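You operate a simulated robot arm through the tools that you are given. There is no shell and no other tool. Be economical: measure what you need, move in short steps, check, and stop when the job is done.

You are at the controls of a simulated robot arm. One attempt, no reset.

## Task
Dose the yellow-footed cup to its blue line, then park it.
Fine: rice from the hopper; park it at the mat end by the lid rack; sliding plate back at LOAD, yellow slide shut. Where these are worked on the way, their far stop is far enough and under half their travel is too little: sliding plate.
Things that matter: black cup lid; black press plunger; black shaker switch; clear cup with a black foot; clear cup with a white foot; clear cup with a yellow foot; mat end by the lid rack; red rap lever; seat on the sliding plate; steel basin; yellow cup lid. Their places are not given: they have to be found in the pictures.

Only the result counts: the job must be done as asked and must still hold three seconds after the hand-in. Knocking over, shifting, dropping, spilling or breaking anything else fails it. Lids that push on must go on centred and level and be pressed home; caps that screw on are set level and turned clockwise until they are tight.

## Robot
A 7-joint arm with a two-finger parallel gripper, fixed in place. Base frame: the origin is at the foot of the arm, x ahead of it, y to its left, z up; the work surface is at about z = 0. Units: cm, rad, N and s.
With the tool pointing down near the work surface it reaches from about 22 to 58 cm from the base axis. Its first joint turns from -1.152 to 1.152 rad. Payload 2.5 kg.
Tool frame: the origin (TCP) lies between the finger pads and is the grasp point; the fingertips stand 2.3 cm ahead of it; z points along the fingers, y is the line along which they close. The gripper opens to 9.4 cm. The fingers are 3.8 cm wide and 1 cm thick; the gripper's body (5.4 by 9.6 cm) begins 3.9 cm behind the TCP.
Orientation is told as [roll, pitch, yaw] about the base's x, y, z axes, in that order, counted from this pose: with the fingers straight down and closing along the base's y, the tool's x points along the base's -x, its y along +y and its z along -z.

## Interface
- The arm moves only by the tool jog_arm. Its argument "targets" is a list that holds one entry, the list of rows, each a list of 7 numbers: the turn, a rotation vector about the tool's x, y, z in units of 4 degrees (1.0 is 4 degrees), then the shift along the tool's x, y, z in units of 40 mm (1.0 is 40 mm), then the gripper command, from -1 (shut) to 1 (fully open), values between in proportion. In form: [[[ax, ay, az, tx, ty, tz, gripper], ...]]. A call has 1 to 12 rows; each row shifts and turns the commanded pose from where the row before left it, along the tool's axes as they then stand. A call with a number of a shift or a turn outside -1 to 1 is refused whole. A row lasts 0.2 s, in which the tool goes at most 5 cm and 0.15 rad; a call with a longer step from one row to the next is refused whole, and so is a gripper value outside its range. Where a pose cannot be reached the arm comes as near as it can. A force on the tool above 60 N (or 10 N above the force at the start of the call, whichever is more), or a blocked arm, ends the call early, and 0.2 s more pass. Each finger travels about 10.8 cm/s and halts on what it meets, pressing with about 34 N; the grip force reading is that of the motor and also rises with nothing between the fingers. The clock runs only during rows and for 0.2 s after the last one: add rows that do not move to give the fingers time. It gives the time, the measured TCP pose, the force on the tool (base axes), the opening and the grip force at its end, in the units of the frame above (readings bear some noise), with the torque about the TCP (base axes, N m) and any sound that the robot's microphone picked up.
- Cameras (640 x 400 px; columns grow to the right, rows downward): "scene" is fixed at [11.97, -42.03, 52.65]; the picture's right is [0.77, -0.64, 0.00], its down [-0.47, -0.56, -0.68] and it looks along [0.43, 0.53, -0.73] (base axes); focal length 253 px, centre (320, 200). "wrist" rides on the gripper at [8.6, 1.6, -7.4] in the tool frame; the picture's right is [-0.18, 0.98, 0.00], its down [-0.58, -0.11, -0.81] and it looks along [-0.79, -0.15, 0.59] (tool axes); focal length 243 px, centre (320, 200).
- grab_frame(camera): a new picture of that camera. No time passes.
- locate(camera, pixels): for up to 12 pixels [column, row] of the newest picture of that camera ("zoom" is the newest enlarged one), the place [x, y, z] in the base frame of the surface seen there, good to about 0.2 cm. No time passes.
- inspect(camera, box): a new picture of the part [left, top, right, bottom] of that camera's present view, enlarged. No time passes.
- hand_in(): hands the job in; it is judged then, once.

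Work in short steps. Measure before you move; look again where a grasp or a placing could have gone wrong, and mend it. You have 80 turns and 54 pictures in all, those below and enlarged ones among them. Open the gripper and draw the arm clear of the work before you hand the job in, unless the task says otherwise; then end with one line.

The tools are called after "Call:" by a JSON object that holds its "method" and its "body". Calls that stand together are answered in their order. jog_arm: Moves the arm, as the interface text tells. Its arguments: {"type":"object","properties":{"targets":{"type":"array"}},"required":["targets"]} The other tools are called the same way: grab_frame (camera) takes a picture; locate (camera, pixels) gives the place of the surface under pixels of a picture; inspect (camera, box) takes an enlarged picture of a part of a camera's view; hand_in () hands the job in.

At the start:

```text
t: 0.0
tcp_pos: [37.16, -5.54, 29.59]
tcp_rot: [0.002, 0.0, 0.0]
wrist_force: [0.6, -0.5, -0.8]
moment: [0.03, -0.01, 0.01]
gripper_width: 9.4
grasp_force: 0.2
```

scene: 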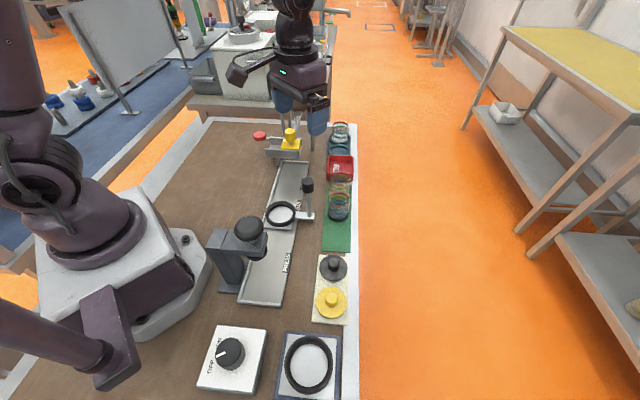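
wrist: 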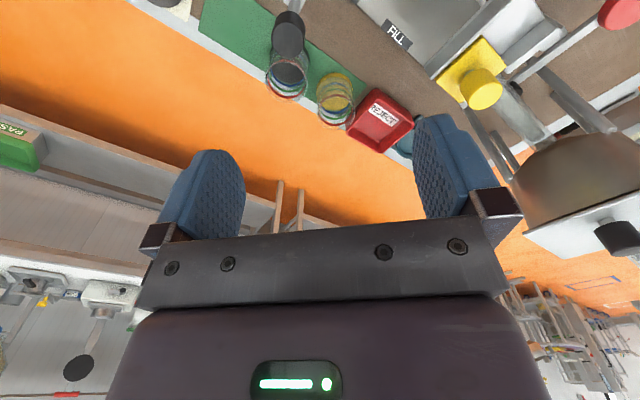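

The scene shows the cups around (340,130-210), the sliding plate track at (280,230), and the hopper at about (290,140). I enlarge these first.

Call:
{"method": "inspect", "body": {"camera": "scene", "box": [240, 110, 370, 220]}}

Call:
{"method": "inspect", "body": {"camera": "scene", "box": [180, 190, 370, 400]}}

Call:
{"method": "inspect", "body": {"camera": "wrist", "box": [180, 0, 640, 260]}}

```text
3.64 times, centred on (305, 165) of scene
```

zoom: 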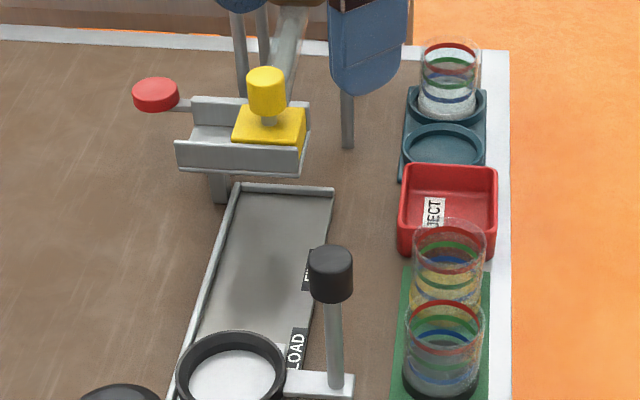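

```text
1.90 times, centred on (275, 295) of scene
```

zoom: 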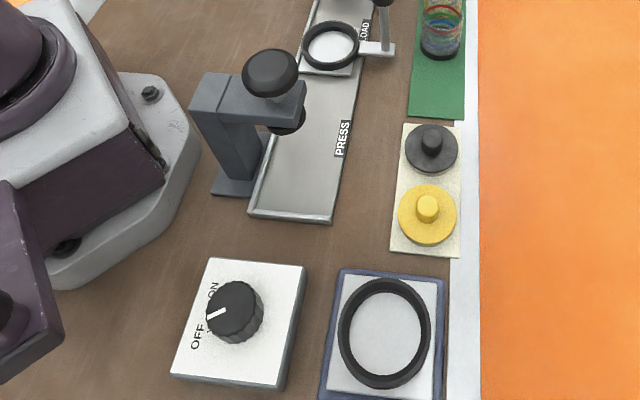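

```text
1.39 times, centred on (410, 130) of wrist
```

zoom: 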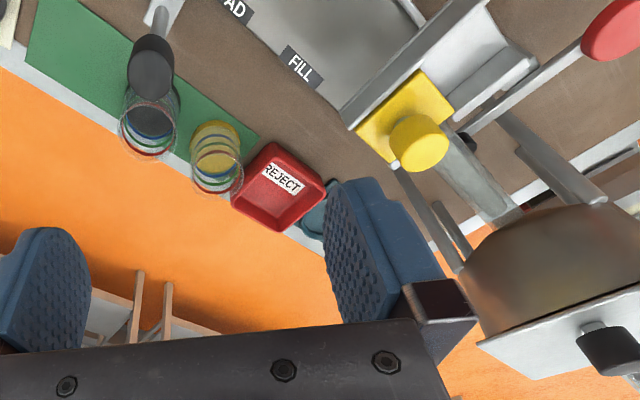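

I measure the main places in a fresh scene picture.

Call:
{"method": "grab_frame", "body": {"camera": "scene"}}

Call:
{"method": "locate", "body": {"camera": "scene", "pixels": [[281, 214], [281, 224], [306, 184], [307, 208], [260, 135], [290, 135], [340, 213], [340, 245], [333, 266], [331, 302], [248, 225], [228, 352]]}}

Call:
{"method": "inspect", "body": {"camera": "scene", "box": [310, 110, 370, 260]}}

```text
48 pictures are left
```

scene: 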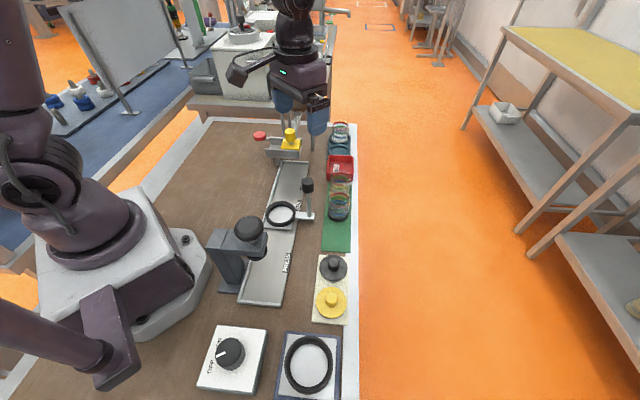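

```text
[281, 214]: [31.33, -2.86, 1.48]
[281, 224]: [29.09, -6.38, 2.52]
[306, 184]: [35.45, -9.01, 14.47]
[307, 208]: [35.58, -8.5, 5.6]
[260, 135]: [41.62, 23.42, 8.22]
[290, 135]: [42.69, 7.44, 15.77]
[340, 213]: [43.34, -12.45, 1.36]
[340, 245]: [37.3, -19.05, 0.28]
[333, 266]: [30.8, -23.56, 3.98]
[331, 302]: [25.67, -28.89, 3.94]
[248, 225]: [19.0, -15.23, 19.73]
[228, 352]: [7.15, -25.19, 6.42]
```

```text
2.67 times, centred on (340, 185) of scene
```

zoom: 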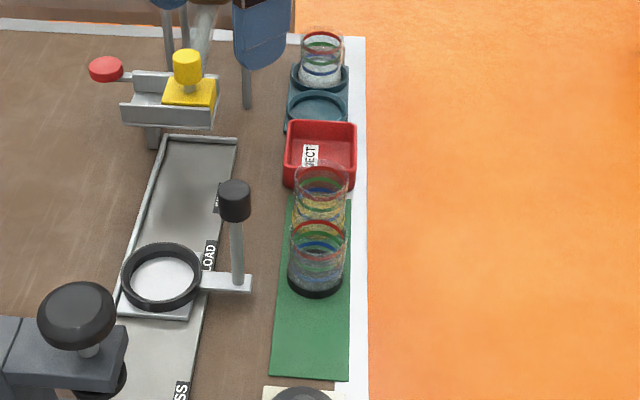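

I locate cup rims, feet and mat corners in the zoom.

Call:
{"method": "locate", "body": {"camera": "zoom", "pixels": [[317, 295], [345, 245], [291, 245], [318, 222], [348, 185], [294, 188], [322, 162], [272, 375], [347, 380], [236, 180], [186, 55], [105, 68]]}}

Call:
{"method": "inspect", "body": {"camera": "wrist", "box": [200, 0, 440, 160]}}

```text
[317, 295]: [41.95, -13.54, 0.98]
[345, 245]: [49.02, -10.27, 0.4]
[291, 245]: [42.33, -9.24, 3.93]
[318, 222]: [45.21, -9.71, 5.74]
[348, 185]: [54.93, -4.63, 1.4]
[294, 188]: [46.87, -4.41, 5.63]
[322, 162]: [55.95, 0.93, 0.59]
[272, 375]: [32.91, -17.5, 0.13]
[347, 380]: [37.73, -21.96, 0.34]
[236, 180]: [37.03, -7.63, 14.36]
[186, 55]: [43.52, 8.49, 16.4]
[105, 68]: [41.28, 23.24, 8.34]
```

```text
2.50 times, centred on (320, 80) of wrist
```

zoom: 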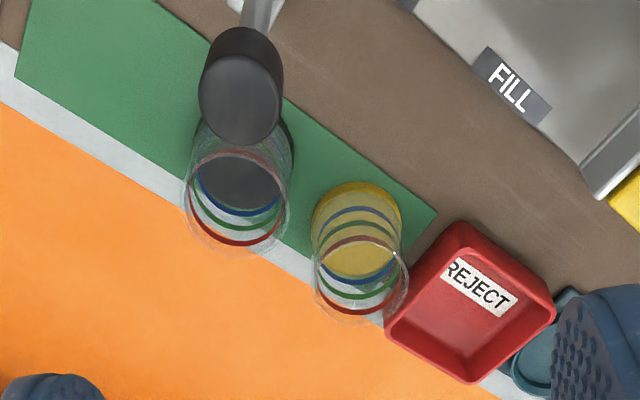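

Now I locate foot edges in this wrist zoom to fix cup centres and sizes.

Call:
{"method": "locate", "body": {"camera": "zoom", "pixels": [[320, 205], [395, 205], [357, 188], [330, 250], [385, 255], [360, 195], [240, 130], [435, 212], [15, 75], [360, 275], [313, 275], [405, 270]]}}

```text
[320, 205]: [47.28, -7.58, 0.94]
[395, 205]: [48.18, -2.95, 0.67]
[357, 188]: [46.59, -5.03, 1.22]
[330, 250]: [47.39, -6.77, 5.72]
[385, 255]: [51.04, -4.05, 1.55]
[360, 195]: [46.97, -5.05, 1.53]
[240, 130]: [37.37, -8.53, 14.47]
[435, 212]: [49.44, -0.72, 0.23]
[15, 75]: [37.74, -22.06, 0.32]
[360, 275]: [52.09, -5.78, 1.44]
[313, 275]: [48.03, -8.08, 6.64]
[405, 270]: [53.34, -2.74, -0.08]
```

Yellow cup stands near (49.4,-5.5) with diameter about 5.8. I move the arm to the left and back so the scene camera sees the hopper.

Call:
{"method": "jog_arm", "body": {"targets": [[[0, 0, 0, 0.6, 0.775, -0.17, 1], [0, 0, 0, 0.6, 0.775, -0.17, 1], [0, 0, 0, 0.6, 0.775, -0.17, 1], [0, 0, 0, 0.6, 0.775, -0.17, 1], [0, 0, 0, 0.6, 0.775, -0.17, 1], [0, 0, 0, 0, 0, 0, 1]]]}}

Call:
{"method": "inspect", "body": {"camera": "scene", "box": [220, 50, 380, 230]}}

Call:
{"method": "grab_frame", "body": {"camera": "wrist"}}

```text
t: 1.4
tcp_pos: [25.24, 10.06, 33.03]
tcp_rot: [-0.001, 0.0, -0.001]
wrist_force: [0.1, 0.0, 0.3]
moment: [0.0, 0.02, 0.03]
gripper_width: 9.4
grasp_force: 0.1
```

```text
2.22 times, centred on (300, 140) of scene
```

zoom: 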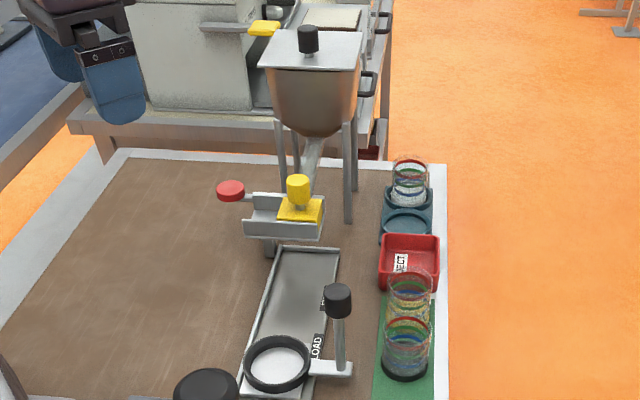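

```text
44 pictures are left
```

wrist: 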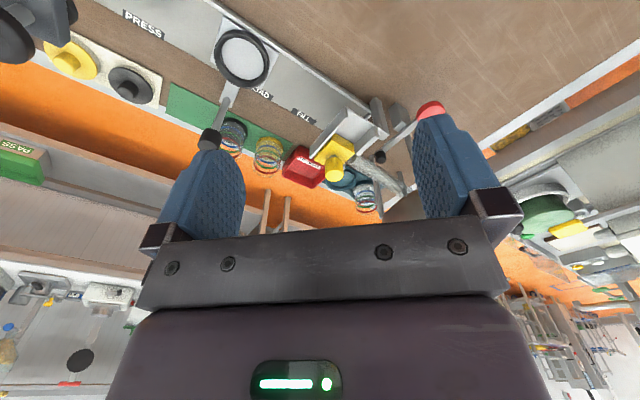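

I enlarge the chute and the sliding plate for detail.

Call:
{"method": "inspect", "body": {"camera": "scene", "box": [265, 105, 325, 175]}}

Call:
{"method": "inspect", "body": {"camera": "wrist", "box": [200, 20, 440, 220]}}

```text
5.71 times, centred on (295, 140) of scene
```

zoom: 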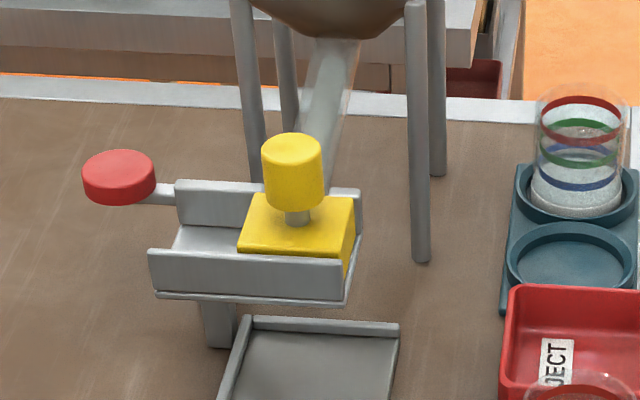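

```text
2.00 times, centred on (320, 120) of wrist
```

zoom: 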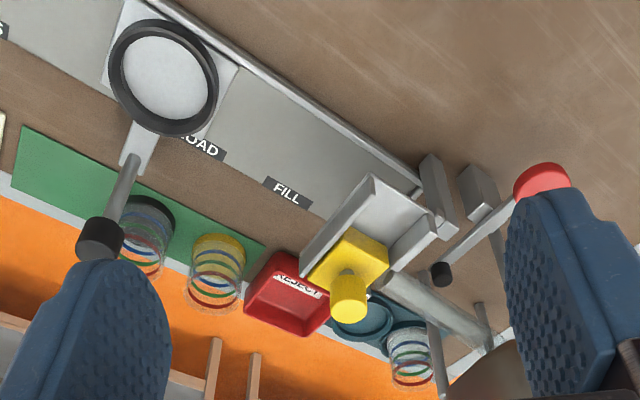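

I locate the chute, knob, plate seat and lever parts from this wrist zoom.

Call:
{"method": "locate", "body": {"camera": "zoom", "pixels": [[163, 75], [112, 80], [217, 75], [165, 130], [160, 23], [300, 270], [372, 178], [355, 245], [350, 275], [540, 175], [470, 235], [445, 270]]}}

Call:
{"method": "locate", "body": {"camera": "wrist", "pixels": [[335, 160], [340, 175], [320, 155], [350, 145], [208, 140], [222, 115], [231, 103], [165, 72], [418, 102], [433, 101], [430, 108], [270, 150]]}}

```text
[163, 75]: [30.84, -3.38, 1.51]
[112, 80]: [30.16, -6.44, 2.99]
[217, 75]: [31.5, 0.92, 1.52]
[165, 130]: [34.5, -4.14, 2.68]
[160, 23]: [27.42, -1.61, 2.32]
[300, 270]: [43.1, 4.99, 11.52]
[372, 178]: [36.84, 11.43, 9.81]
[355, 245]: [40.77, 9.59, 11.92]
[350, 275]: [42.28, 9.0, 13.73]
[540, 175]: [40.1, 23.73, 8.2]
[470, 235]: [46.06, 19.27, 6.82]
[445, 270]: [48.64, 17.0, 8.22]
```

```text
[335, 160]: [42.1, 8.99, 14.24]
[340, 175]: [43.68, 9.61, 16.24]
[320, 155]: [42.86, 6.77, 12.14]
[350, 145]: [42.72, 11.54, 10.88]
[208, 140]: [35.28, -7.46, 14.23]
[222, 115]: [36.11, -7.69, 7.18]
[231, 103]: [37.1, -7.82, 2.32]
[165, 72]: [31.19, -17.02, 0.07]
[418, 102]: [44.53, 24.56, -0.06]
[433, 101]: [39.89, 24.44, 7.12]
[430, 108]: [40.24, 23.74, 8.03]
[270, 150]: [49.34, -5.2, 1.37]
```

The mat runs along about 45.5° in the base frame: corners (32.9,-17.5), (37.7,-22.1) and (49.4,-0.7). I turn the gripper to yaw 0.795 so it closes across the mat.

Call:
{"method": "jog_arm", "body": {"targets": [[[0, 0, -1, 0, 0, 0, 1], [0, 0, -1, 0, 0, 0, 1], [0, 0, -1, 0, 0, 0, 1], [0, 0, -1, 0, 0, 0, 1], [0, 0, -1, 0, 0, 0, 1], [0, 0, -1, 0, 0, 0, 1], [0, 0, -1, 0, 0, 0, 1], [0, 0, -1, 0, 0, 0, 1], [0, 0, -1, 0, 0, 0, 1], [0, 0, -1, 0, 0, 0, 1], [0, 0, -1, 0, 0, 0, 1], [0, 0, -0.4, 0, 0, 0, 1]]]}}

Call:
{"method": "grab_frame", "body": {"camera": "wrist"}}

```text
t: 4.0
tcp_pos: [25.24, 9.99, 32.94]
tcp_rot: [0.0, 0.0, 0.796]
wrist_force: [-1.3, -0.3, 0.2]
moment: [0.02, 0.0, 0.0]
gripper_width: 9.41
grasp_force: 0.2
```

```text
41 pictures are left
```

wrist: 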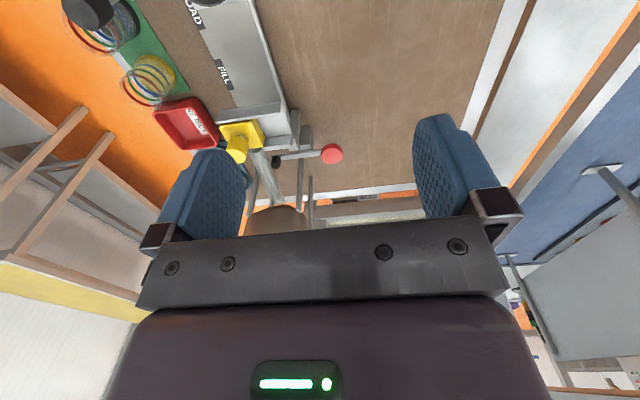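

Tool x is now −u (u=(0.70,0.714)) and tool y is −v. I go to about (36,-6,22) for a closer look at cup, chute and slide.

Call:
{"method": "jog_arm", "body": {"targets": [[[0, 0, 0, 0.162, -0.786, 0.456, 1], [0, 0, 0, 0.162, -0.786, 0.456, 1], [0, 0, 0, 0.162, -0.786, 0.456, 1], [0, 0, 0, 0.162, -0.786, 0.456, 1], [0, 0, 0, 0.162, -0.786, 0.456, 1], [0, 0, 0, 0.162, -0.786, 0.456, 1], [0, 0, 0, 0, 0, 0, 1]]]}}

Call:
{"method": "grab_frame", "body": {"camera": "wrist"}}

```text
t: 5.6
tcp_pos: [35.93, -6.08, 22.03]
tcp_rot: [0.0, 0.0, 0.795]
wrist_force: [-0.2, 0.6, 0.4]
moment: [-0.01, 0.02, 0.01]
gripper_width: 9.39
grasp_force: 0.1
```

```text
40 pictures are left
```

wrist: 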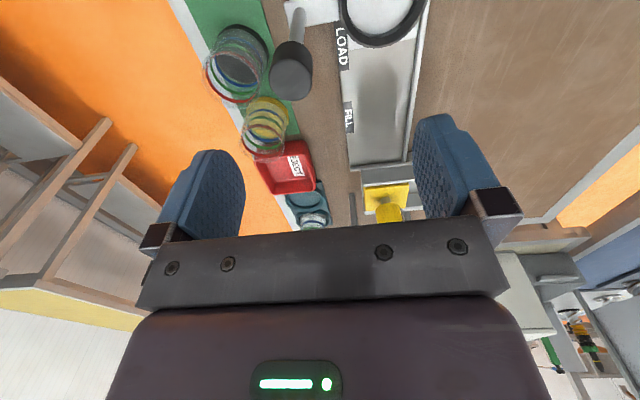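

I enlarge the left part for the cups and read positions.

Call:
{"method": "inspect", "body": {"camera": "wrist", "box": [190, 0, 430, 230]}}

Call:
{"method": "locate", "body": {"camera": "wrist", "pixels": [[264, 98], [287, 112], [247, 115], [267, 116], [347, 30], [424, 5], [342, 0], [350, 164], [409, 160], [427, 30], [388, 211], [366, 198]]}}

```text
1.74 times, centred on (310, 115) of wrist
```

zoom: 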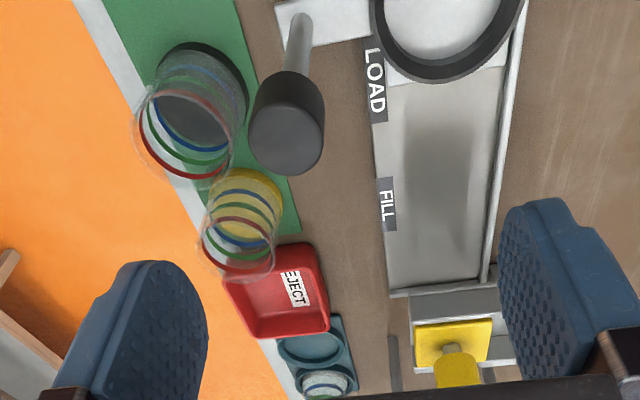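

```text
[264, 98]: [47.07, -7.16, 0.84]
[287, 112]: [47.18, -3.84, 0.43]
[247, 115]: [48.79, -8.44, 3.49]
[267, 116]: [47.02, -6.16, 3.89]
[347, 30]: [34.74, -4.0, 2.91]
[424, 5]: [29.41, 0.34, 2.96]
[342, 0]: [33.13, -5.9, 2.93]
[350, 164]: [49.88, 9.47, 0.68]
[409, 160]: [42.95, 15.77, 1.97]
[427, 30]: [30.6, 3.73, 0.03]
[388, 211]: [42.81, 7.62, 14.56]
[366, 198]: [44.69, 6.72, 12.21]
```

I locate labels LOAD/FILL, PRESS spacing, ring edges and cup details in the zoom.

Call:
{"method": "locate", "body": {"camera": "zoom", "pixels": [[373, 80], [387, 204], [430, 80], [373, 15], [523, 10], [505, 100], [485, 270], [392, 290], [286, 125], [445, 40], [240, 178], [285, 190]]}}

Call:
{"method": "inspect", "body": {"camera": "scene", "box": [320, 150, 370, 235]}}

```text
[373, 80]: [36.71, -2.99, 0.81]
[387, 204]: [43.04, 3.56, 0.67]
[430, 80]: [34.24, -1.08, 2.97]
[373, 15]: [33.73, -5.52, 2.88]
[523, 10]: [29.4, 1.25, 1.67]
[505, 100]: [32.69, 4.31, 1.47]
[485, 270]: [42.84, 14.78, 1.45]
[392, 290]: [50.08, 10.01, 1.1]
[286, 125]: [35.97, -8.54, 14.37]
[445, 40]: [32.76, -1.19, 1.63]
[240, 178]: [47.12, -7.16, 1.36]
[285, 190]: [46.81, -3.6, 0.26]
```

```text
4.71 times, centred on (345, 192) of scene
```

zoom: 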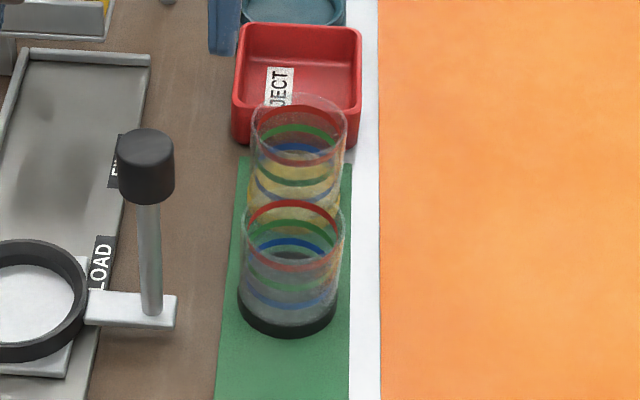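

Seat centre fits (31.0,-2.9) with ring top z≈2.95. The yellow cup is near (49.15,-5.4). I move above it to z=12 and look between the fingers.

Call:
{"method": "jog_arm", "body": {"targets": [[[0, 0, 0, -0.61, -0.56, 0, 1], [0, 0, 0, -0.61, -0.56, 0, 1], [0, 0, 0, -0.61, -0.56, 0, 1], [0, 0, 0, -0.605, -0.56, 0, 1], [0, 0, 0, 0, 0, 0.8, 1], [0, 0, 0, 0, 0, 0.8, 1], [0, 0, 0, 0, 0, 0.9, 1], [0, 0, 0, 0, 0, 0, 1]]]}}

Call:
{"method": "grab_frame", "body": {"camera": "wrist"}}

Call:
{"method": "inspect", "body": {"camera": "scene", "box": [270, 80, 390, 230]}}

```text
t: 7.4
tcp_pos: [49.24, -5.45, 12.06]
tcp_rot: [0.002, -0.001, 0.796]
wrist_force: [-0.1, 0.4, 0.1]
moment: [0.02, -0.03, -0.04]
gripper_width: 9.41
grasp_force: 0.0
```

```text
37 pictures are left
```

wrist: 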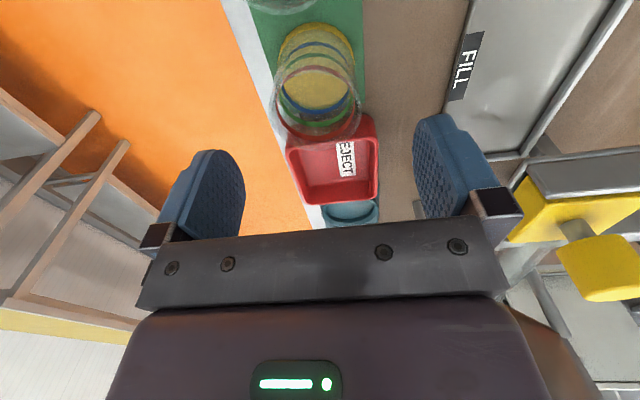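

```text
2.67 times, centred on (330, 155) of scene
```

zoom: 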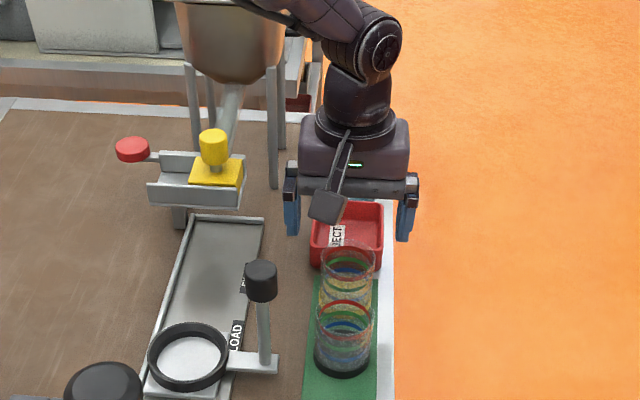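

The cup appears at about (317,95). I enlarge to fix its offset along u.

Call:
{"method": "inspect", "body": {"camera": "wrist", "box": [240, 0, 400, 160]}}

Call:
{"method": "locate", "body": {"camera": "zoom", "pixels": [[190, 80], [300, 85], [390, 250], [150, 250], [250, 270], [240, 145], [155, 175], [455, 160], [310, 480], [300, 560], [180, 560]]}}

```text
2.50 times, centred on (320, 80) of wrist
```

zoom: 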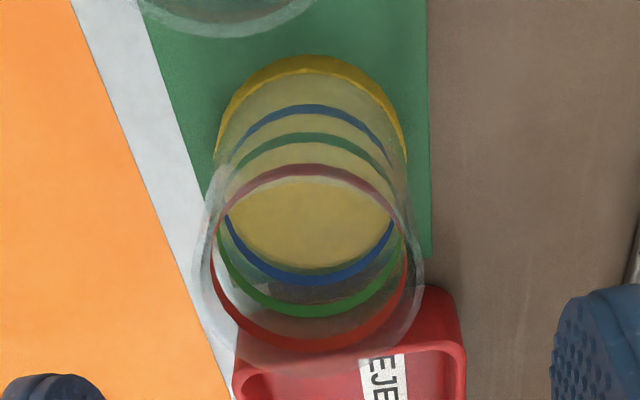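

```text
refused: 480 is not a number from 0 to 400
```

Foot top edge is at zoom (310,58) and the rings are centred near x=310, so the cup sits about 0.25 cm toward −tool y. I check edges with locate.

Call:
{"method": "locate", "body": {"camera": "zoom", "pixels": [[310, 60], [220, 125], [400, 125], [235, 90], [385, 90], [240, 345], [460, 345], [425, 5], [430, 240], [300, 120], [310, 290], [310, 348]]}}

```text
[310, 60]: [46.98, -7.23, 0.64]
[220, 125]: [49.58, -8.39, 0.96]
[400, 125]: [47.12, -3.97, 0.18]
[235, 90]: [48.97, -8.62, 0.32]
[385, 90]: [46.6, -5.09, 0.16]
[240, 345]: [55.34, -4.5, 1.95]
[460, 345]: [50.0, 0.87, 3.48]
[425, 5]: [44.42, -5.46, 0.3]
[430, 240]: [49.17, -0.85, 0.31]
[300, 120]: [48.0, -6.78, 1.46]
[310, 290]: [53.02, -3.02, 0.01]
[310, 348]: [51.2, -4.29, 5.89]
```

The cup is within 0.3 cm of the tool axis, so I adjust slightly, lower to z≈4.6 and close gently first.

Call:
{"method": "jog_arm", "body": {"targets": [[[0, 0, 0, 0.03, -0.05, 0, 1], [0, 0, 0, 0, 0, 0.6, 1], [0, 0, 0, 0, 0, 0.6, 1], [0, 0, 0, 0, 0, 0.66, 1], [0, 0, 0, 0, 0, 0, 1], [0, 0, 0, 0, 0, 0, 0.6], [0, 0, 0, 0, 0, 0, 0.35], [0, 0, 0, 0, 0, 0, 0.2], [0, 0, 0, 0, 0, 0, 0.1], [0, 0, 0, 0, 0, 0, 0.1]]]}}

Call:
{"method": "grab_frame", "body": {"camera": "wrist"}}

```text
t: 9.6
tcp_pos: [49.27, -5.47, 4.7]
tcp_rot: [0.002, -0.001, 0.797]
wrist_force: [-0.4, -0.2, 0.7]
moment: [0.02, -0.03, 0.01]
gripper_width: 5.43
grasp_force: 33.5
```

```text
34 pictures are left
```

wrist: 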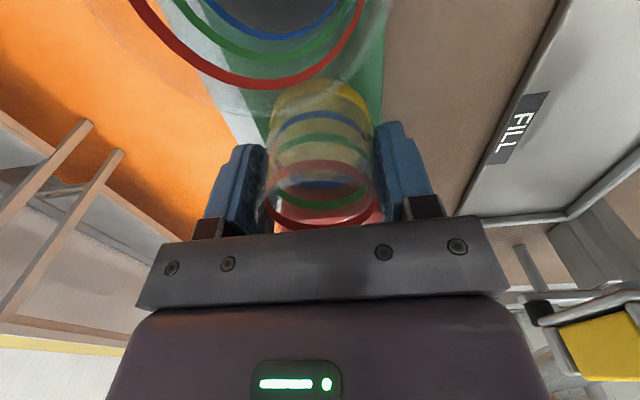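

Held at 5.43 cm. I lift to z≈14, carry the cup across toward −v, then back over the seat, clear of the black handle knob at (36.7,-7.9).

Call:
{"method": "jog_arm", "body": {"targets": [[[0, 0, 0, 0, 0, -0.6, 0.0], [0, 0, 0, 0, 0, -0.8, 0.0], [0, 0, 0, 0, 0, -0.93, 0.0], [0, 0, 0, 0.225, 0.9275, 0, 0.0], [0, 0, 0, 0.225, 0.9275, 0, 0.0], [0, 0, 0, 0.225, 0.9275, 0, 0.0], [0, 0, 0, 0.225, 0.9275, 0, 0.0], [0, 0, 0, 0.6, 0, 0, 0.0], [0, 0, 0, 0.6, 0, 0, 0.0], [0, 0, 0, 0.6, 0, 0, 0.0], [0, 0, 0, 0, 0, 0, 0.0]]]}}

Call:
{"method": "grab_frame", "body": {"camera": "wrist"}}

Call:
{"method": "inspect", "body": {"camera": "scene", "box": [210, 120, 370, 290]}}

```text
t: 12.0
tcp_pos: [30.91, -2.99, 13.93]
tcp_rot: [0.001, -0.001, 0.795]
wrist_force: [-0.1, 0.3, -0.4]
moment: [0.03, 0.01, -0.02]
gripper_width: 5.44
grasp_force: 33.8
```

```text
33 pictures are left
```

wrist: 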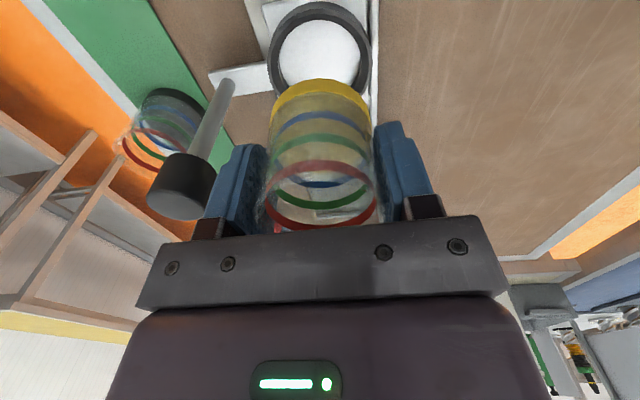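

```text
2.35 times, centred on (290, 205) of scene
```

zoom: 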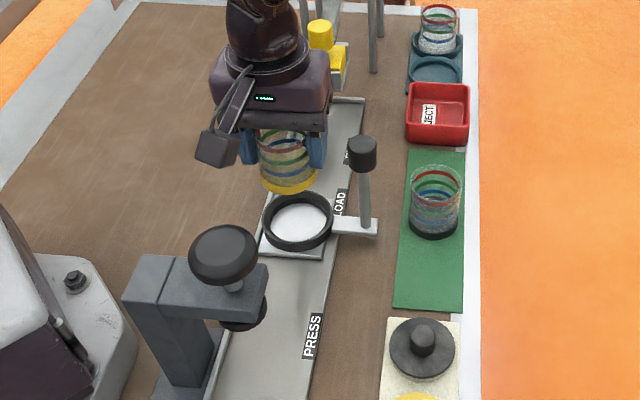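

The ring is laterally centred (267–372) but seems further back along −u than the tool. I locate ring points precisely.

Call:
{"method": "inspect", "body": {"camera": "wrist", "box": [230, 0, 410, 112]}}

Call:
{"method": "locate", "body": {"camera": "wrist", "pixels": [[320, 4], [320, 22], [271, 50], [283, 50], [357, 50], [369, 50], [290, 12], [350, 12], [274, 70], [365, 72], [320, 60], [320, 86]]}}

```text
3.56 times, centred on (320, 56) of wrist
```

zoom: 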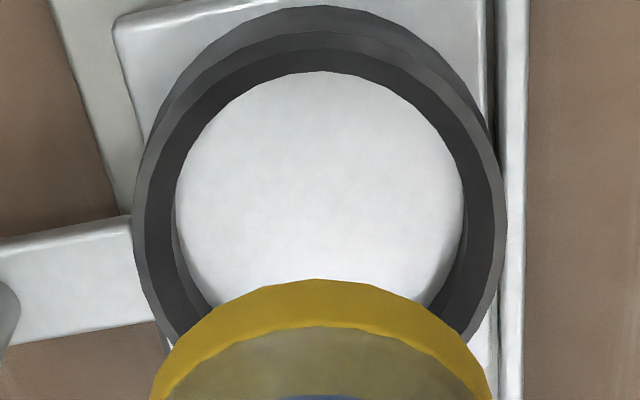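

```text
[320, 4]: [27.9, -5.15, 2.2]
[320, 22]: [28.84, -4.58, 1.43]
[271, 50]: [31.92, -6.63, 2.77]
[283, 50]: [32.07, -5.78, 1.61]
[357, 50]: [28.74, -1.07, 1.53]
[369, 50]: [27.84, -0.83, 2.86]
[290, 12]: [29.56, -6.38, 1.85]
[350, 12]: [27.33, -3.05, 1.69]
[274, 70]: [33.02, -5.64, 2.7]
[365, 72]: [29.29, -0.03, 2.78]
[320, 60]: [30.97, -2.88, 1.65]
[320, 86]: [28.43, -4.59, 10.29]
```

The geometry agrees: ring centre is within about 0.1–0.2 cm of the tool axis, and the cup foot is centred in the grip. I lower to z≈6.2.

Call:
{"method": "jog_arm", "body": {"targets": [[[0, 0, 0, -0.01, 0, 0.6, 0.0], [0, 0, 0, 0, 0, 0.6, 0.0], [0, 0, 0, 0, 0, 0.4, 0.0], [0, 0, 0, 0, 0, 0.2, 0.0], [0, 0, 0, 0, 0, 0.13, 0.0], [0, 0, 0, 0, 0, 0, 0.0]]]}}

Call:
{"method": "inspect", "body": {"camera": "scene", "box": [240, 170, 330, 240]}}

```text
t: 13.4
tcp_pos: [31.0, -3.1, 6.24]
tcp_rot: [0.001, 0.002, 0.794]
wrist_force: [0.8, -0.1, 0.3]
moment: [-0.01, 0.0, 0.0]
gripper_width: 5.45
grasp_force: 34.0
```

```text
5.71 times, centred on (285, 205) of scene
```

zoom: 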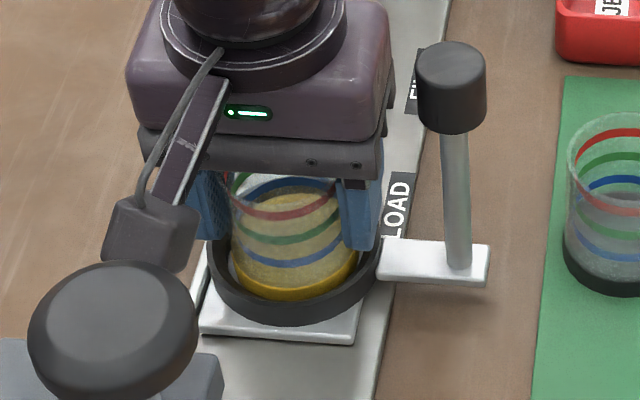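

The cup foot is inside the ring with no contact force. I lower 3 mm more, then release a little.

Call:
{"method": "jog_arm", "body": {"targets": [[[0, 0, 0, 0, 0, 0.03, 0.0], [0, 0, 0, 0, 0, 0.03, 0.0], [0, 0, 0, 0, 0, 0.02, 0.0], [0, 0, 0, 0, 0, 0, 0.0]]]}}

```text
t: 14.4
tcp_pos: [31.11, -2.87, 5.93]
tcp_rot: [-0.001, -0.003, 0.798]
wrist_force: [-4.0, 2.3, 28.0]
moment: [0.08, 0.13, 0.02]
gripper_width: 5.45
grasp_force: 33.5
```

Contact with the seat (28 N up). I ease up 1 mm, open to 7.4 cm and rise.

Call:
{"method": "jog_arm", "body": {"targets": [[[0, 0, 0, 0, 0, -0.03, 0.0], [0, 0, 0, 0, 0, 0, 0.25], [0, 0, 0, 0, 0, 0, 0.4], [0, 0, 0, 0, 0, 0, 0.57], [0, 0, 0, 0, 0, 0, 0.57], [0, 0, 0, 0, 0, -0.5, 0.57], [0, 0, 0, 0, 0, -0.9, 0.57], [0, 0, 0, 0, 0, -0.9, 0.57], [0, 0, 0, 0, 0, -0.9, 0.57], [0, 0, 0, 0, 0, 0, 0.57]]]}}

Call:
{"method": "grab_frame", "body": {"camera": "wrist"}}

```text
t: 16.6
tcp_pos: [31.16, -2.9, 18.8]
tcp_rot: [0.0, 0.002, 0.797]
wrist_force: [-0.3, -0.1, 0.2]
moment: [-0.04, -0.04, 0.0]
gripper_width: 7.38
grasp_force: 0.1
```

```text
29 pictures are left
```

wrist: 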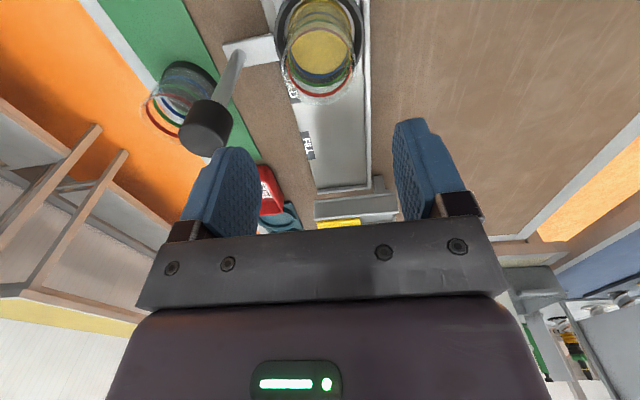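

The cup stands in the ring at (319,45). I locate the handle knob edges around (207,125).

Call:
{"method": "inspect", "body": {"camera": "wrist", "box": [160, 20, 290, 160]}}

Call:
{"method": "locate", "body": {"camera": "wrist", "pixels": [[205, 142], [190, 135], [220, 140], [205, 128], [200, 152], [207, 110], [232, 65], [240, 50], [186, 125], [230, 120]]}}

```text
2.86 times, centred on (225, 90) of wrist
```

zoom: 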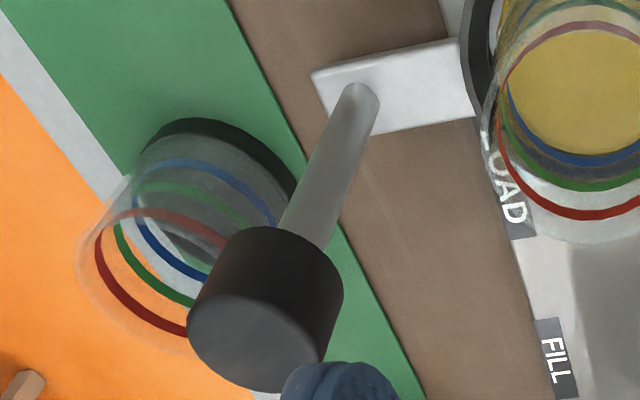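

```text
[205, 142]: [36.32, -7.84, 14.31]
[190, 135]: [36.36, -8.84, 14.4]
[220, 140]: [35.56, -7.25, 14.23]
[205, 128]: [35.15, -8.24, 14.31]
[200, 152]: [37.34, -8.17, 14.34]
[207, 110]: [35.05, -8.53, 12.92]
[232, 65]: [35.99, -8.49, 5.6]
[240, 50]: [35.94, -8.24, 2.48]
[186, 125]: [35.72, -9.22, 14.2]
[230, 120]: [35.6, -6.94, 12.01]
```

Knob axis is ≈(36.2,-8.1), top z 14.35. I move over it, lower to z 13.3 and close.

Call:
{"method": "jog_arm", "body": {"targets": [[[0, 0, 0, 0.045, -0.9, 0, 0.57], [0, 0, 0, 0, -0.91, 0, 0.57], [0, 0, 0, 0, 0, 0.7, 0.57], [0, 0, 0, 0, 0, 0.67, 0.57], [0, 0, 0, 0, 0, 0, 0.57], [0, 0, 0, 0, 0, 0, 0.1], [0, 0, 0, 0, 0, 0, -0.3], [0, 0, 0, 0, 0, 0, -0.6], [0, 0, 0, 0, 0, 0, -0.6]]]}}

Call:
{"method": "inspect", "body": {"camera": "scene", "box": [250, 110, 350, 240]}}

```text
t: 18.6
tcp_pos: [36.32, -8.18, 13.4]
tcp_rot: [-0.005, -0.002, 0.792]
wrist_force: [19.1, -18.3, -12.0]
moment: [0.76, 0.12, -0.2]
gripper_width: 2.65
grasp_force: 44.6
```

```text
3.08 times, centred on (300, 175) of scene
```

zoom: 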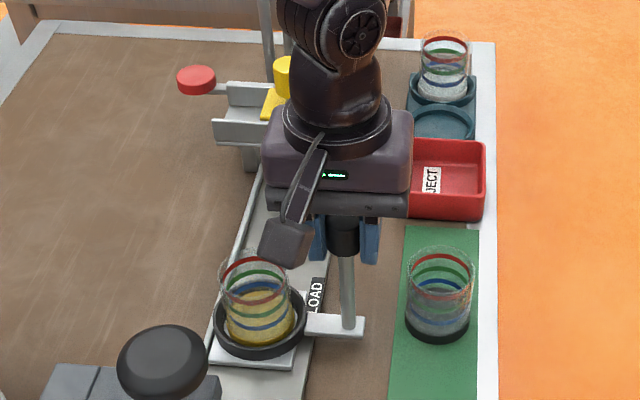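

Gripped at 2.65 cm with 26 N along +v (knob a bit off-centre). I relieve by 1.5 mm toward +v and read again.

Call:
{"method": "jog_arm", "body": {"targets": [[[0, 0, 0, 0, -0.04, 0, -0.6], [0, 0, 0, 0, 0, 0, -0.6]]]}}

```text
t: 19.2
tcp_pos: [36.32, -8.27, 13.27]
tcp_rot: [-0.001, -0.003, 0.794]
wrist_force: [14.5, -16.3, -7.3]
moment: [0.71, -0.36, -0.73]
gripper_width: 2.64
grasp_force: 44.7
```

Call:
{"method": "jog_arm", "body": {"targets": [[[0, 0, 0, 0, -0.04, 0, -0.6], [0, 0, 0, 0, -0.02, 0, -0.6], [0, 0, 0, 0, 0, 0, -0.6]]]}}

```text
t: 20.0
tcp_pos: [36.49, -8.24, 13.29]
tcp_rot: [0.003, -0.001, 0.798]
wrist_force: [-3.0, 0.2, 5.2]
moment: [0.38, -1.05, -0.39]
gripper_width: 2.67
grasp_force: 45.5
```

Forces are balanced. I slide the plate along +u (tool −x) 5 cm and look.

Call:
{"method": "jog_arm", "body": {"targets": [[[0, 0, 0, -0.15, 0, 0, -0.6], [0, 0, 0, -0.25, 0, 0, -0.6], [0, 0, 0, -0.25, 0, 0, -0.6], [0, 0, 0, -0.25, 0, 0, -0.6], [0, 0, 0, -0.25, 0, 0, -0.6], [0, 0, 0, -0.1, 0, 0, -0.6], [0, 0, 0, 0, 0, 0, -0.6]]]}}

Call:
{"method": "inspect", "body": {"camera": "scene", "box": [250, 110, 350, 240]}}

```text
t: 21.6
tcp_pos: [39.97, -4.73, 13.41]
tcp_rot: [0.0, 0.002, 0.796]
wrist_force: [-7.4, 7.4, 7.6]
moment: [-0.39, 0.44, -0.13]
gripper_width: 2.64
grasp_force: 45.4
```

```text
3.08 times, centred on (300, 175) of scene
```

zoom: 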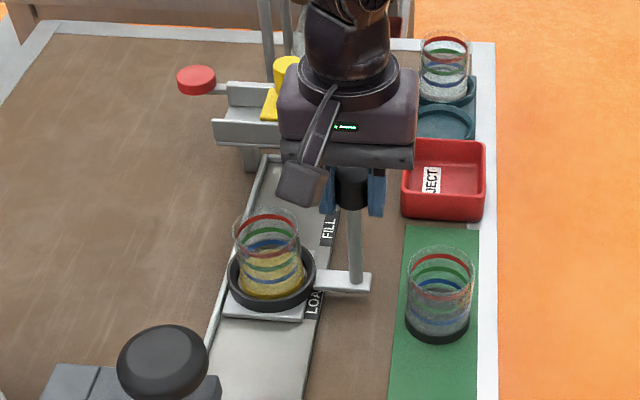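

Sliding smoothly. I continue another 5 cm.

Call:
{"method": "jog_arm", "body": {"targets": [[[0, 0, 0, -0.2, 0, 0, -0.6], [0, 0, 0, -0.25, 0, 0, -0.6], [0, 0, 0, -0.25, 0, 0, -0.6], [0, 0, 0, -0.25, 0, 0, -0.6], [0, 0, 0, -0.2, 0, 0, -0.6], [0, 0, 0, -0.1, 0, 0, -0.6], [0, 0, 0, 0, 0, 0, -0.6]]]}}

Call:
{"method": "inspect", "body": {"camera": "scene", "box": [250, 110, 350, 210]}}

```text
t: 23.2
tcp_pos: [43.4, -1.18, 13.23]
tcp_rot: [0.0, 0.0, 0.796]
wrist_force: [-8.2, 9.7, 2.5]
moment: [0.11, 0.1, -0.51]
gripper_width: 2.63
grasp_force: 45.5
```

```text
4.00 times, centred on (300, 160) of scene
```

zoom: 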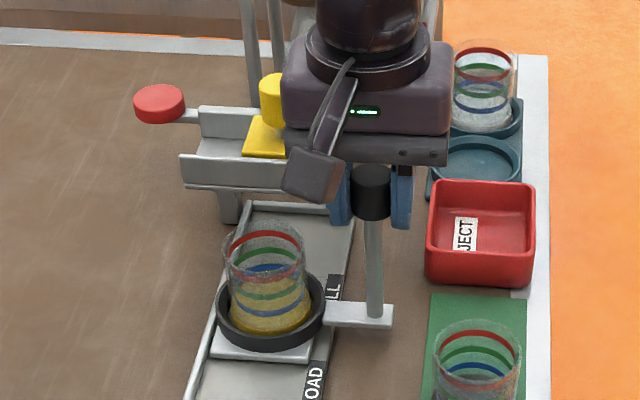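

Continuing; cup is now at the FILL label edge and still free. Another 4.5 cm in small rows.

Call:
{"method": "jog_arm", "body": {"targets": [[[0, 0, 0, -0.2, 0, 0, -0.6], [0, 0, 0, -0.25, 0, 0, -0.6], [0, 0, 0, -0.25, 0, 0, -0.6], [0, 0, 0, -0.2, 0, 0, -0.6], [0, 0, 0, -0.15, 0, 0, -0.6], [0, 0, 0, -0.1, 0, 0, -0.6], [0, 0, 0, 0, 0, 0, -0.6]]]}}

Call:
{"method": "inspect", "body": {"camera": "scene", "box": [250, 110, 350, 210]}}

```text
t: 24.8
tcp_pos: [46.65, 2.09, 13.39]
tcp_rot: [-0.002, 0.0, 0.794]
wrist_force: [-0.8, 0.7, -6.0]
moment: [-0.29, 0.36, -0.26]
gripper_width: 2.67
grasp_force: 45.2
```

```text
4.00 times, centred on (300, 160) of scene
```

zoom: 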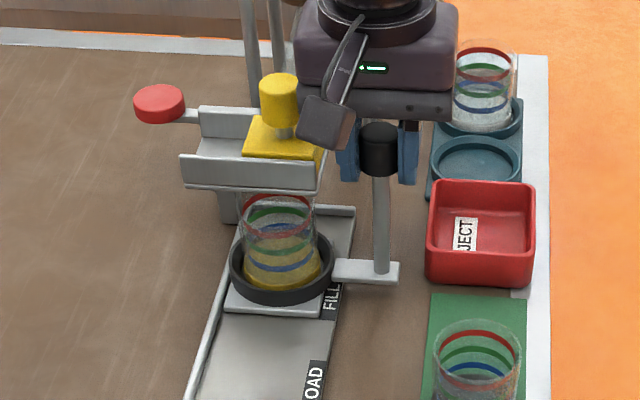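

The cup rim enters under the trough without force. I continue to the stop in small steps.

Call:
{"method": "jog_arm", "body": {"targets": [[[0, 0, 0, -0.1, 0, 0, -0.6], [0, 0, 0, -0.1, 0, 0, -0.6], [0, 0, 0, -0.1, 0, 0, -0.6], [0, 0, 0, -0.1, 0, 0, -0.6], [0, 0, 0, -0.1, 0, 0, -0.6], [0, 0, 0, 0, 0, 0, -0.6]]]}}

```text
t: 26.2
tcp_pos: [48.09, 3.45, 13.24]
tcp_rot: [-0.001, 0.0, 0.793]
wrist_force: [6.1, -3.6, -10.7]
moment: [-0.29, 0.42, -0.37]
gripper_width: 2.64
grasp_force: 45.5
```

Call:
{"method": "jog_arm", "body": {"targets": [[[0, 0, 0, -0.08, 0, 0, -0.6], [0, 0, 0, -0.08, 0, 0, -0.6], [0, 0, 0, -0.08, 0, 0, -0.6], [0, 0, 0, 0, 0, 0, -0.6]]]}}

Call:
{"method": "inspect", "body": {"camera": "scene", "box": [260, 110, 340, 190]}}

```text
t: 27.2
tcp_pos: [48.42, 3.83, 13.31]
tcp_rot: [0.005, 0.012, 0.791]
wrist_force: [-34.1, -23.8, 12.3]
moment: [-0.32, -0.69, -0.19]
gripper_width: 2.64
grasp_force: 44.7
```

```text
5.00 times, centred on (300, 150) of scene
```

zoom: 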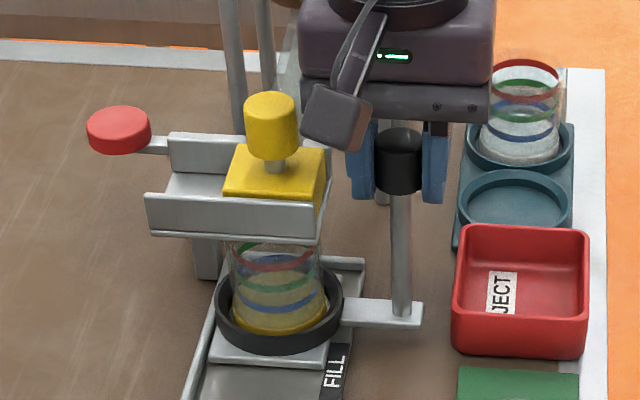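

Stop reached (41 N back). I ease back, open and rise clear of the knob.

Call:
{"method": "jog_arm", "body": {"targets": [[[0, 0, 0, 0.1, 0, 0, -0.6], [0, 0, 0, 0, 0, 0, -0.6], [0, 0, 0, 0, 0, 0, -0.2], [0, 0, 0, 0, 0, 0, -0.2], [0, 0, 0, 0, 0, -0.6, -0.2], [0, 0, 0, 0, 0, -0.9, -0.2], [0, 0, 0, 0.9, 0, -0.9, -0.2], [0, 0, 0, 0.9, 0, 0, 0], [0, 0, 0, 0, 0, 0, 0]]]}}

Call:
{"method": "grab_frame", "body": {"camera": "wrist"}}

Call:
{"method": "inspect", "body": {"camera": "scene", "box": [260, 110, 340, 190]}}

Call:
{"method": "locate", "body": {"camera": "zoom", "pixels": [[271, 103], [252, 100], [292, 102], [271, 145], [272, 165], [225, 190], [325, 150], [240, 155], [200, 215], [285, 220], [280, 300], [118, 118]]}}

```text
refused: row 7 steps farther than a row can; nothing moved
```

```text
22 pictures are left
```

wrist: 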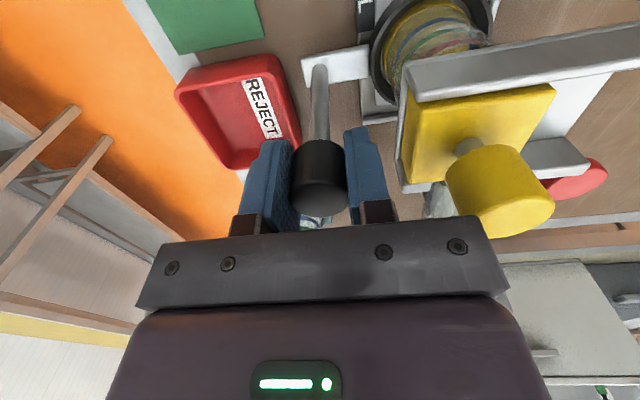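

```text
5.00 times, centred on (300, 150) of scene
```

zoom: 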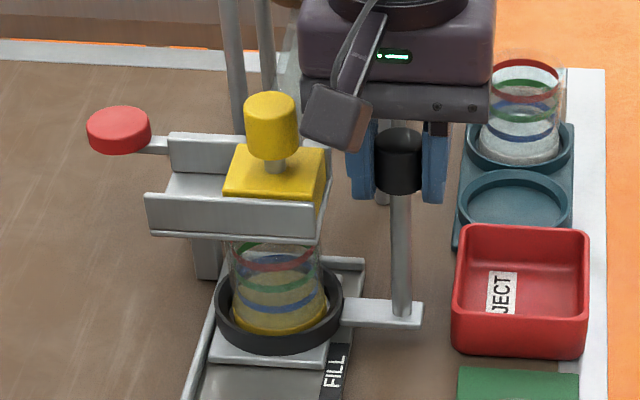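

```text
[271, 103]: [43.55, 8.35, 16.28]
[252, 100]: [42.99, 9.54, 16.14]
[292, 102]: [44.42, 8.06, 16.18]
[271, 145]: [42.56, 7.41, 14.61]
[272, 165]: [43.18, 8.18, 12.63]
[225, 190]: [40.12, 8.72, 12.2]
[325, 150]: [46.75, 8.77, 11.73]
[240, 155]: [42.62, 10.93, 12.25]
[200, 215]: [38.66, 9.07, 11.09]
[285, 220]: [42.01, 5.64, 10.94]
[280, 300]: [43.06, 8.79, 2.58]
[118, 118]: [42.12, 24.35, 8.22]
```

I redo the release with smaller steps: ease back, open, rise to z≈20.

Call:
{"method": "jog_arm", "body": {"targets": [[[0, 0, 0, 0.1, 0, 0, -0.6], [0, 0, 0, 0, 0, 0, -0.6], [0, 0, 0, 0, 0, 0, -0.2], [0, 0, 0, 0, 0, 0, -0.2], [0, 0, 0, 0, 0, -0.6, -0.2], [0, 0, 0, 0, 0, -0.8, -0.2], [0, 0, 0, 0.9, 0, -0.4, -0.2], [0, 0, 0, 0.9, 0, 0, 0], [0, 0, 0, 0, 0, 0, 0]]]}}

Call:
{"method": "grab_frame", "body": {"camera": "scene"}}

Call:
{"method": "locate", "body": {"camera": "scene", "pixels": [[299, 122], [297, 130], [301, 115], [302, 110], [296, 105], [305, 100], [285, 92], [310, 92], [287, 120], [292, 121], [313, 130]]}}

```text
t: 29.2
tcp_pos: [43.25, -1.22, 20.47]
tcp_rot: [0.001, 0.002, 0.797]
wrist_force: [-0.1, -0.7, -0.4]
moment: [-0.05, -0.01, -0.02]
gripper_width: 4.71
grasp_force: 0.0
```

```text
20 pictures are left
```

scene: 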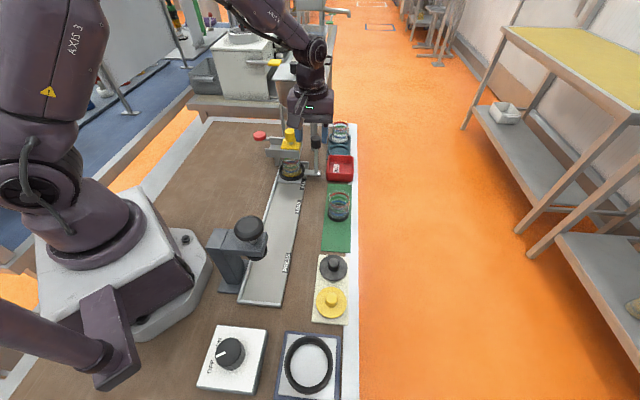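

```text
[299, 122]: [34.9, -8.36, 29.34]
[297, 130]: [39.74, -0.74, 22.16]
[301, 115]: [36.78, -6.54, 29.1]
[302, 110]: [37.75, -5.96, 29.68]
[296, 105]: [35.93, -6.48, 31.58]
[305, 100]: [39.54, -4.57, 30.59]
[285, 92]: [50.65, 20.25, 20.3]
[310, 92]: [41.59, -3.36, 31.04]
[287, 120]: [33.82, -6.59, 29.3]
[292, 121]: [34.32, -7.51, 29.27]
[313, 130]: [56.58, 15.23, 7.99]
```

The hopper lies beyond u≈47 with z≥20, so the gripper fits over the slide knob. I move above it, (43.45,8.7), and check.

Call:
{"method": "jog_arm", "body": {"targets": [[[0, 0, 0, -0.6, 0.567, 0, 0.1], [0, 0, 0, -0.6, 0.567, 0, 0.1], [0, 0, 0, -0.6, 0.567, 0, 0.1], [0, 0, 0, 0, 0, 0.2, 0.1], [0, 0, 0, 0, 0, 0, 0.1]]]}}

Call:
{"method": "grab_frame", "body": {"camera": "wrist"}}

```text
t: 30.4
tcp_pos: [43.45, 8.81, 19.64]
tcp_rot: [-0.001, -0.001, 0.794]
wrist_force: [0.3, 1.1, -0.3]
moment: [0.0, 0.01, 0.01]
gripper_width: 5.16
grasp_force: 0.0
```

```text
19 pictures are left
```

wrist: 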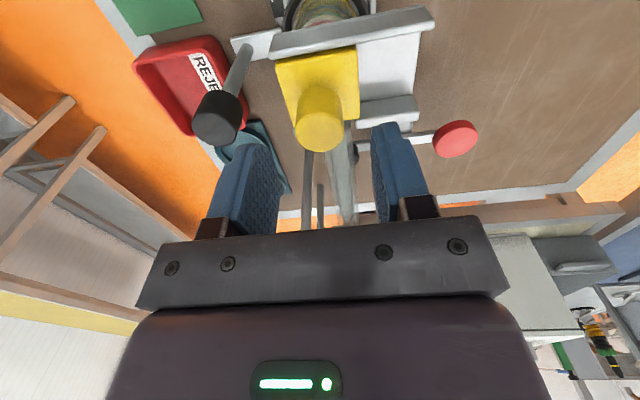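

Knob top is at (319,132), as predicted for perfect alignment. I lower to z≈15.2 and close.

Call:
{"method": "jog_arm", "body": {"targets": [[[0, 0, 0, 0, 0, 0.5, 0.1], [0, 0, 0, 0, 0, 0.5, 0.1], [0, 0, 0, 0, 0, 0.11, 0.1], [0, 0, 0, 0, 0, 0, 0.1], [0, 0, 0, 0, 0, 0, -0.2], [0, 0, 0, 0, 0, 0, -0.5], [0, 0, 0, 0, 0, 0, -0.55]]]}}

```text
t: 32.0
tcp_pos: [43.47, 8.7, 15.26]
tcp_rot: [0.001, 0.0, 0.796]
wrist_force: [-2.8, 1.8, -2.2]
moment: [-0.12, -0.1, -0.26]
gripper_width: 2.65
grasp_force: 45.2
```

Gripped. I pull the slide 1.2 cm toward −v (tool +y) and listen.

Call:
{"method": "jog_arm", "body": {"targets": [[[0, 0, 0, 0, 0.1, 0, -0.6], [0, 0, 0, 0, 0.1, 0, -0.6], [0, 0, 0, 0, 0.1, 0, -0.6]]]}}

Call:
{"method": "inspect", "body": {"camera": "scene", "box": [260, 110, 340, 190]}}

```text
t: 32.8
tcp_pos: [42.67, 9.57, 15.27]
tcp_rot: [0.0, 0.0, 0.796]
wrist_force: [4.0, 3.3, -7.1]
moment: [-0.37, 0.52, -0.55]
gripper_width: 2.64
grasp_force: 44.8
```

```text
5.00 times, centred on (300, 150) of scene
```

zoom: 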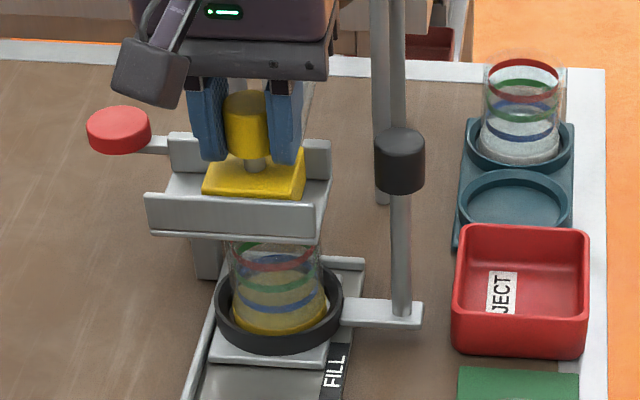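

The slide moved 1.2 cm, with no rice or sound yet. Another 1 cm.

Call:
{"method": "jog_arm", "body": {"targets": [[[0, 0, 0, 0, 0.1, 0, -0.6], [0, 0, 0, 0, 0.15, 0, -0.6], [0, 0, 0, 0, 0, 0, -0.6]]]}}

Call:
{"method": "inspect", "body": {"camera": "scene", "box": [260, 110, 340, 190]}}

```text
t: 33.6
tcp_pos: [41.9, 10.34, 15.26]
tcp_rot: [0.0, 0.001, 0.795]
wrist_force: [5.4, 6.6, -12.8]
moment: [-0.09, -0.04, -0.59]
gripper_width: 2.66
grasp_force: 45.0
```

```text
5.00 times, centred on (300, 150) of scene
```

zoom: 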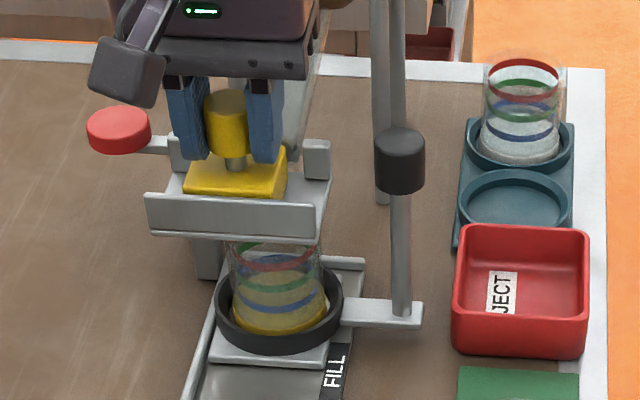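

Still empty and silent at 2.2 cm. I pull 1 cm more and wait.

Call:
{"method": "jog_arm", "body": {"targets": [[[0, 0, 0, 0, 0.1, 0, -0.6], [0, 0, 0, 0, 0.15, 0, -0.6], [0, 0, 0, 0, 0, 0, -0.6], [0, 0, 0, 0, 0, 0, -0.6]]]}}

```text
t: 34.6
tcp_pos: [41.27, 11.01, 15.27]
tcp_rot: [0.0, -0.001, 0.796]
wrist_force: [10.9, 11.5, -12.0]
moment: [-0.56, 0.66, -0.41]
gripper_width: 2.64
grasp_force: 44.6
```

Call:
{"method": "jog_arm", "body": {"targets": [[[0, 0, 0, -0.03, 0.1, 0, -0.6], [0, 0, 0, 0, 0.1, 0, -0.6], [0, 0, 0, 0, 0, 0, -0.6], [0, 0, 0, 0, 0, 0, -0.6]]]}}

Call:
{"method": "inspect", "body": {"camera": "scene", "box": [260, 110, 340, 190]}}

```text
t: 35.6
tcp_pos: [40.79, 11.4, 15.22]
tcp_rot: [0.001, -0.001, 0.795]
wrist_force: [-4.7, -3.9, -6.1]
moment: [0.52, -0.77, -0.54]
gripper_width: 2.64
grasp_force: 44.3
```

```text
5.00 times, centred on (300, 150) of scene
```

zoom: 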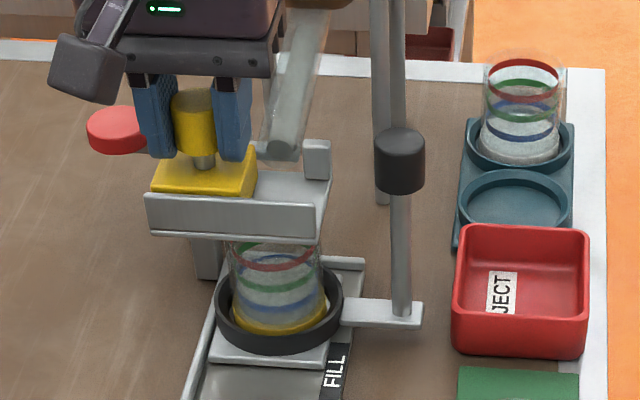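

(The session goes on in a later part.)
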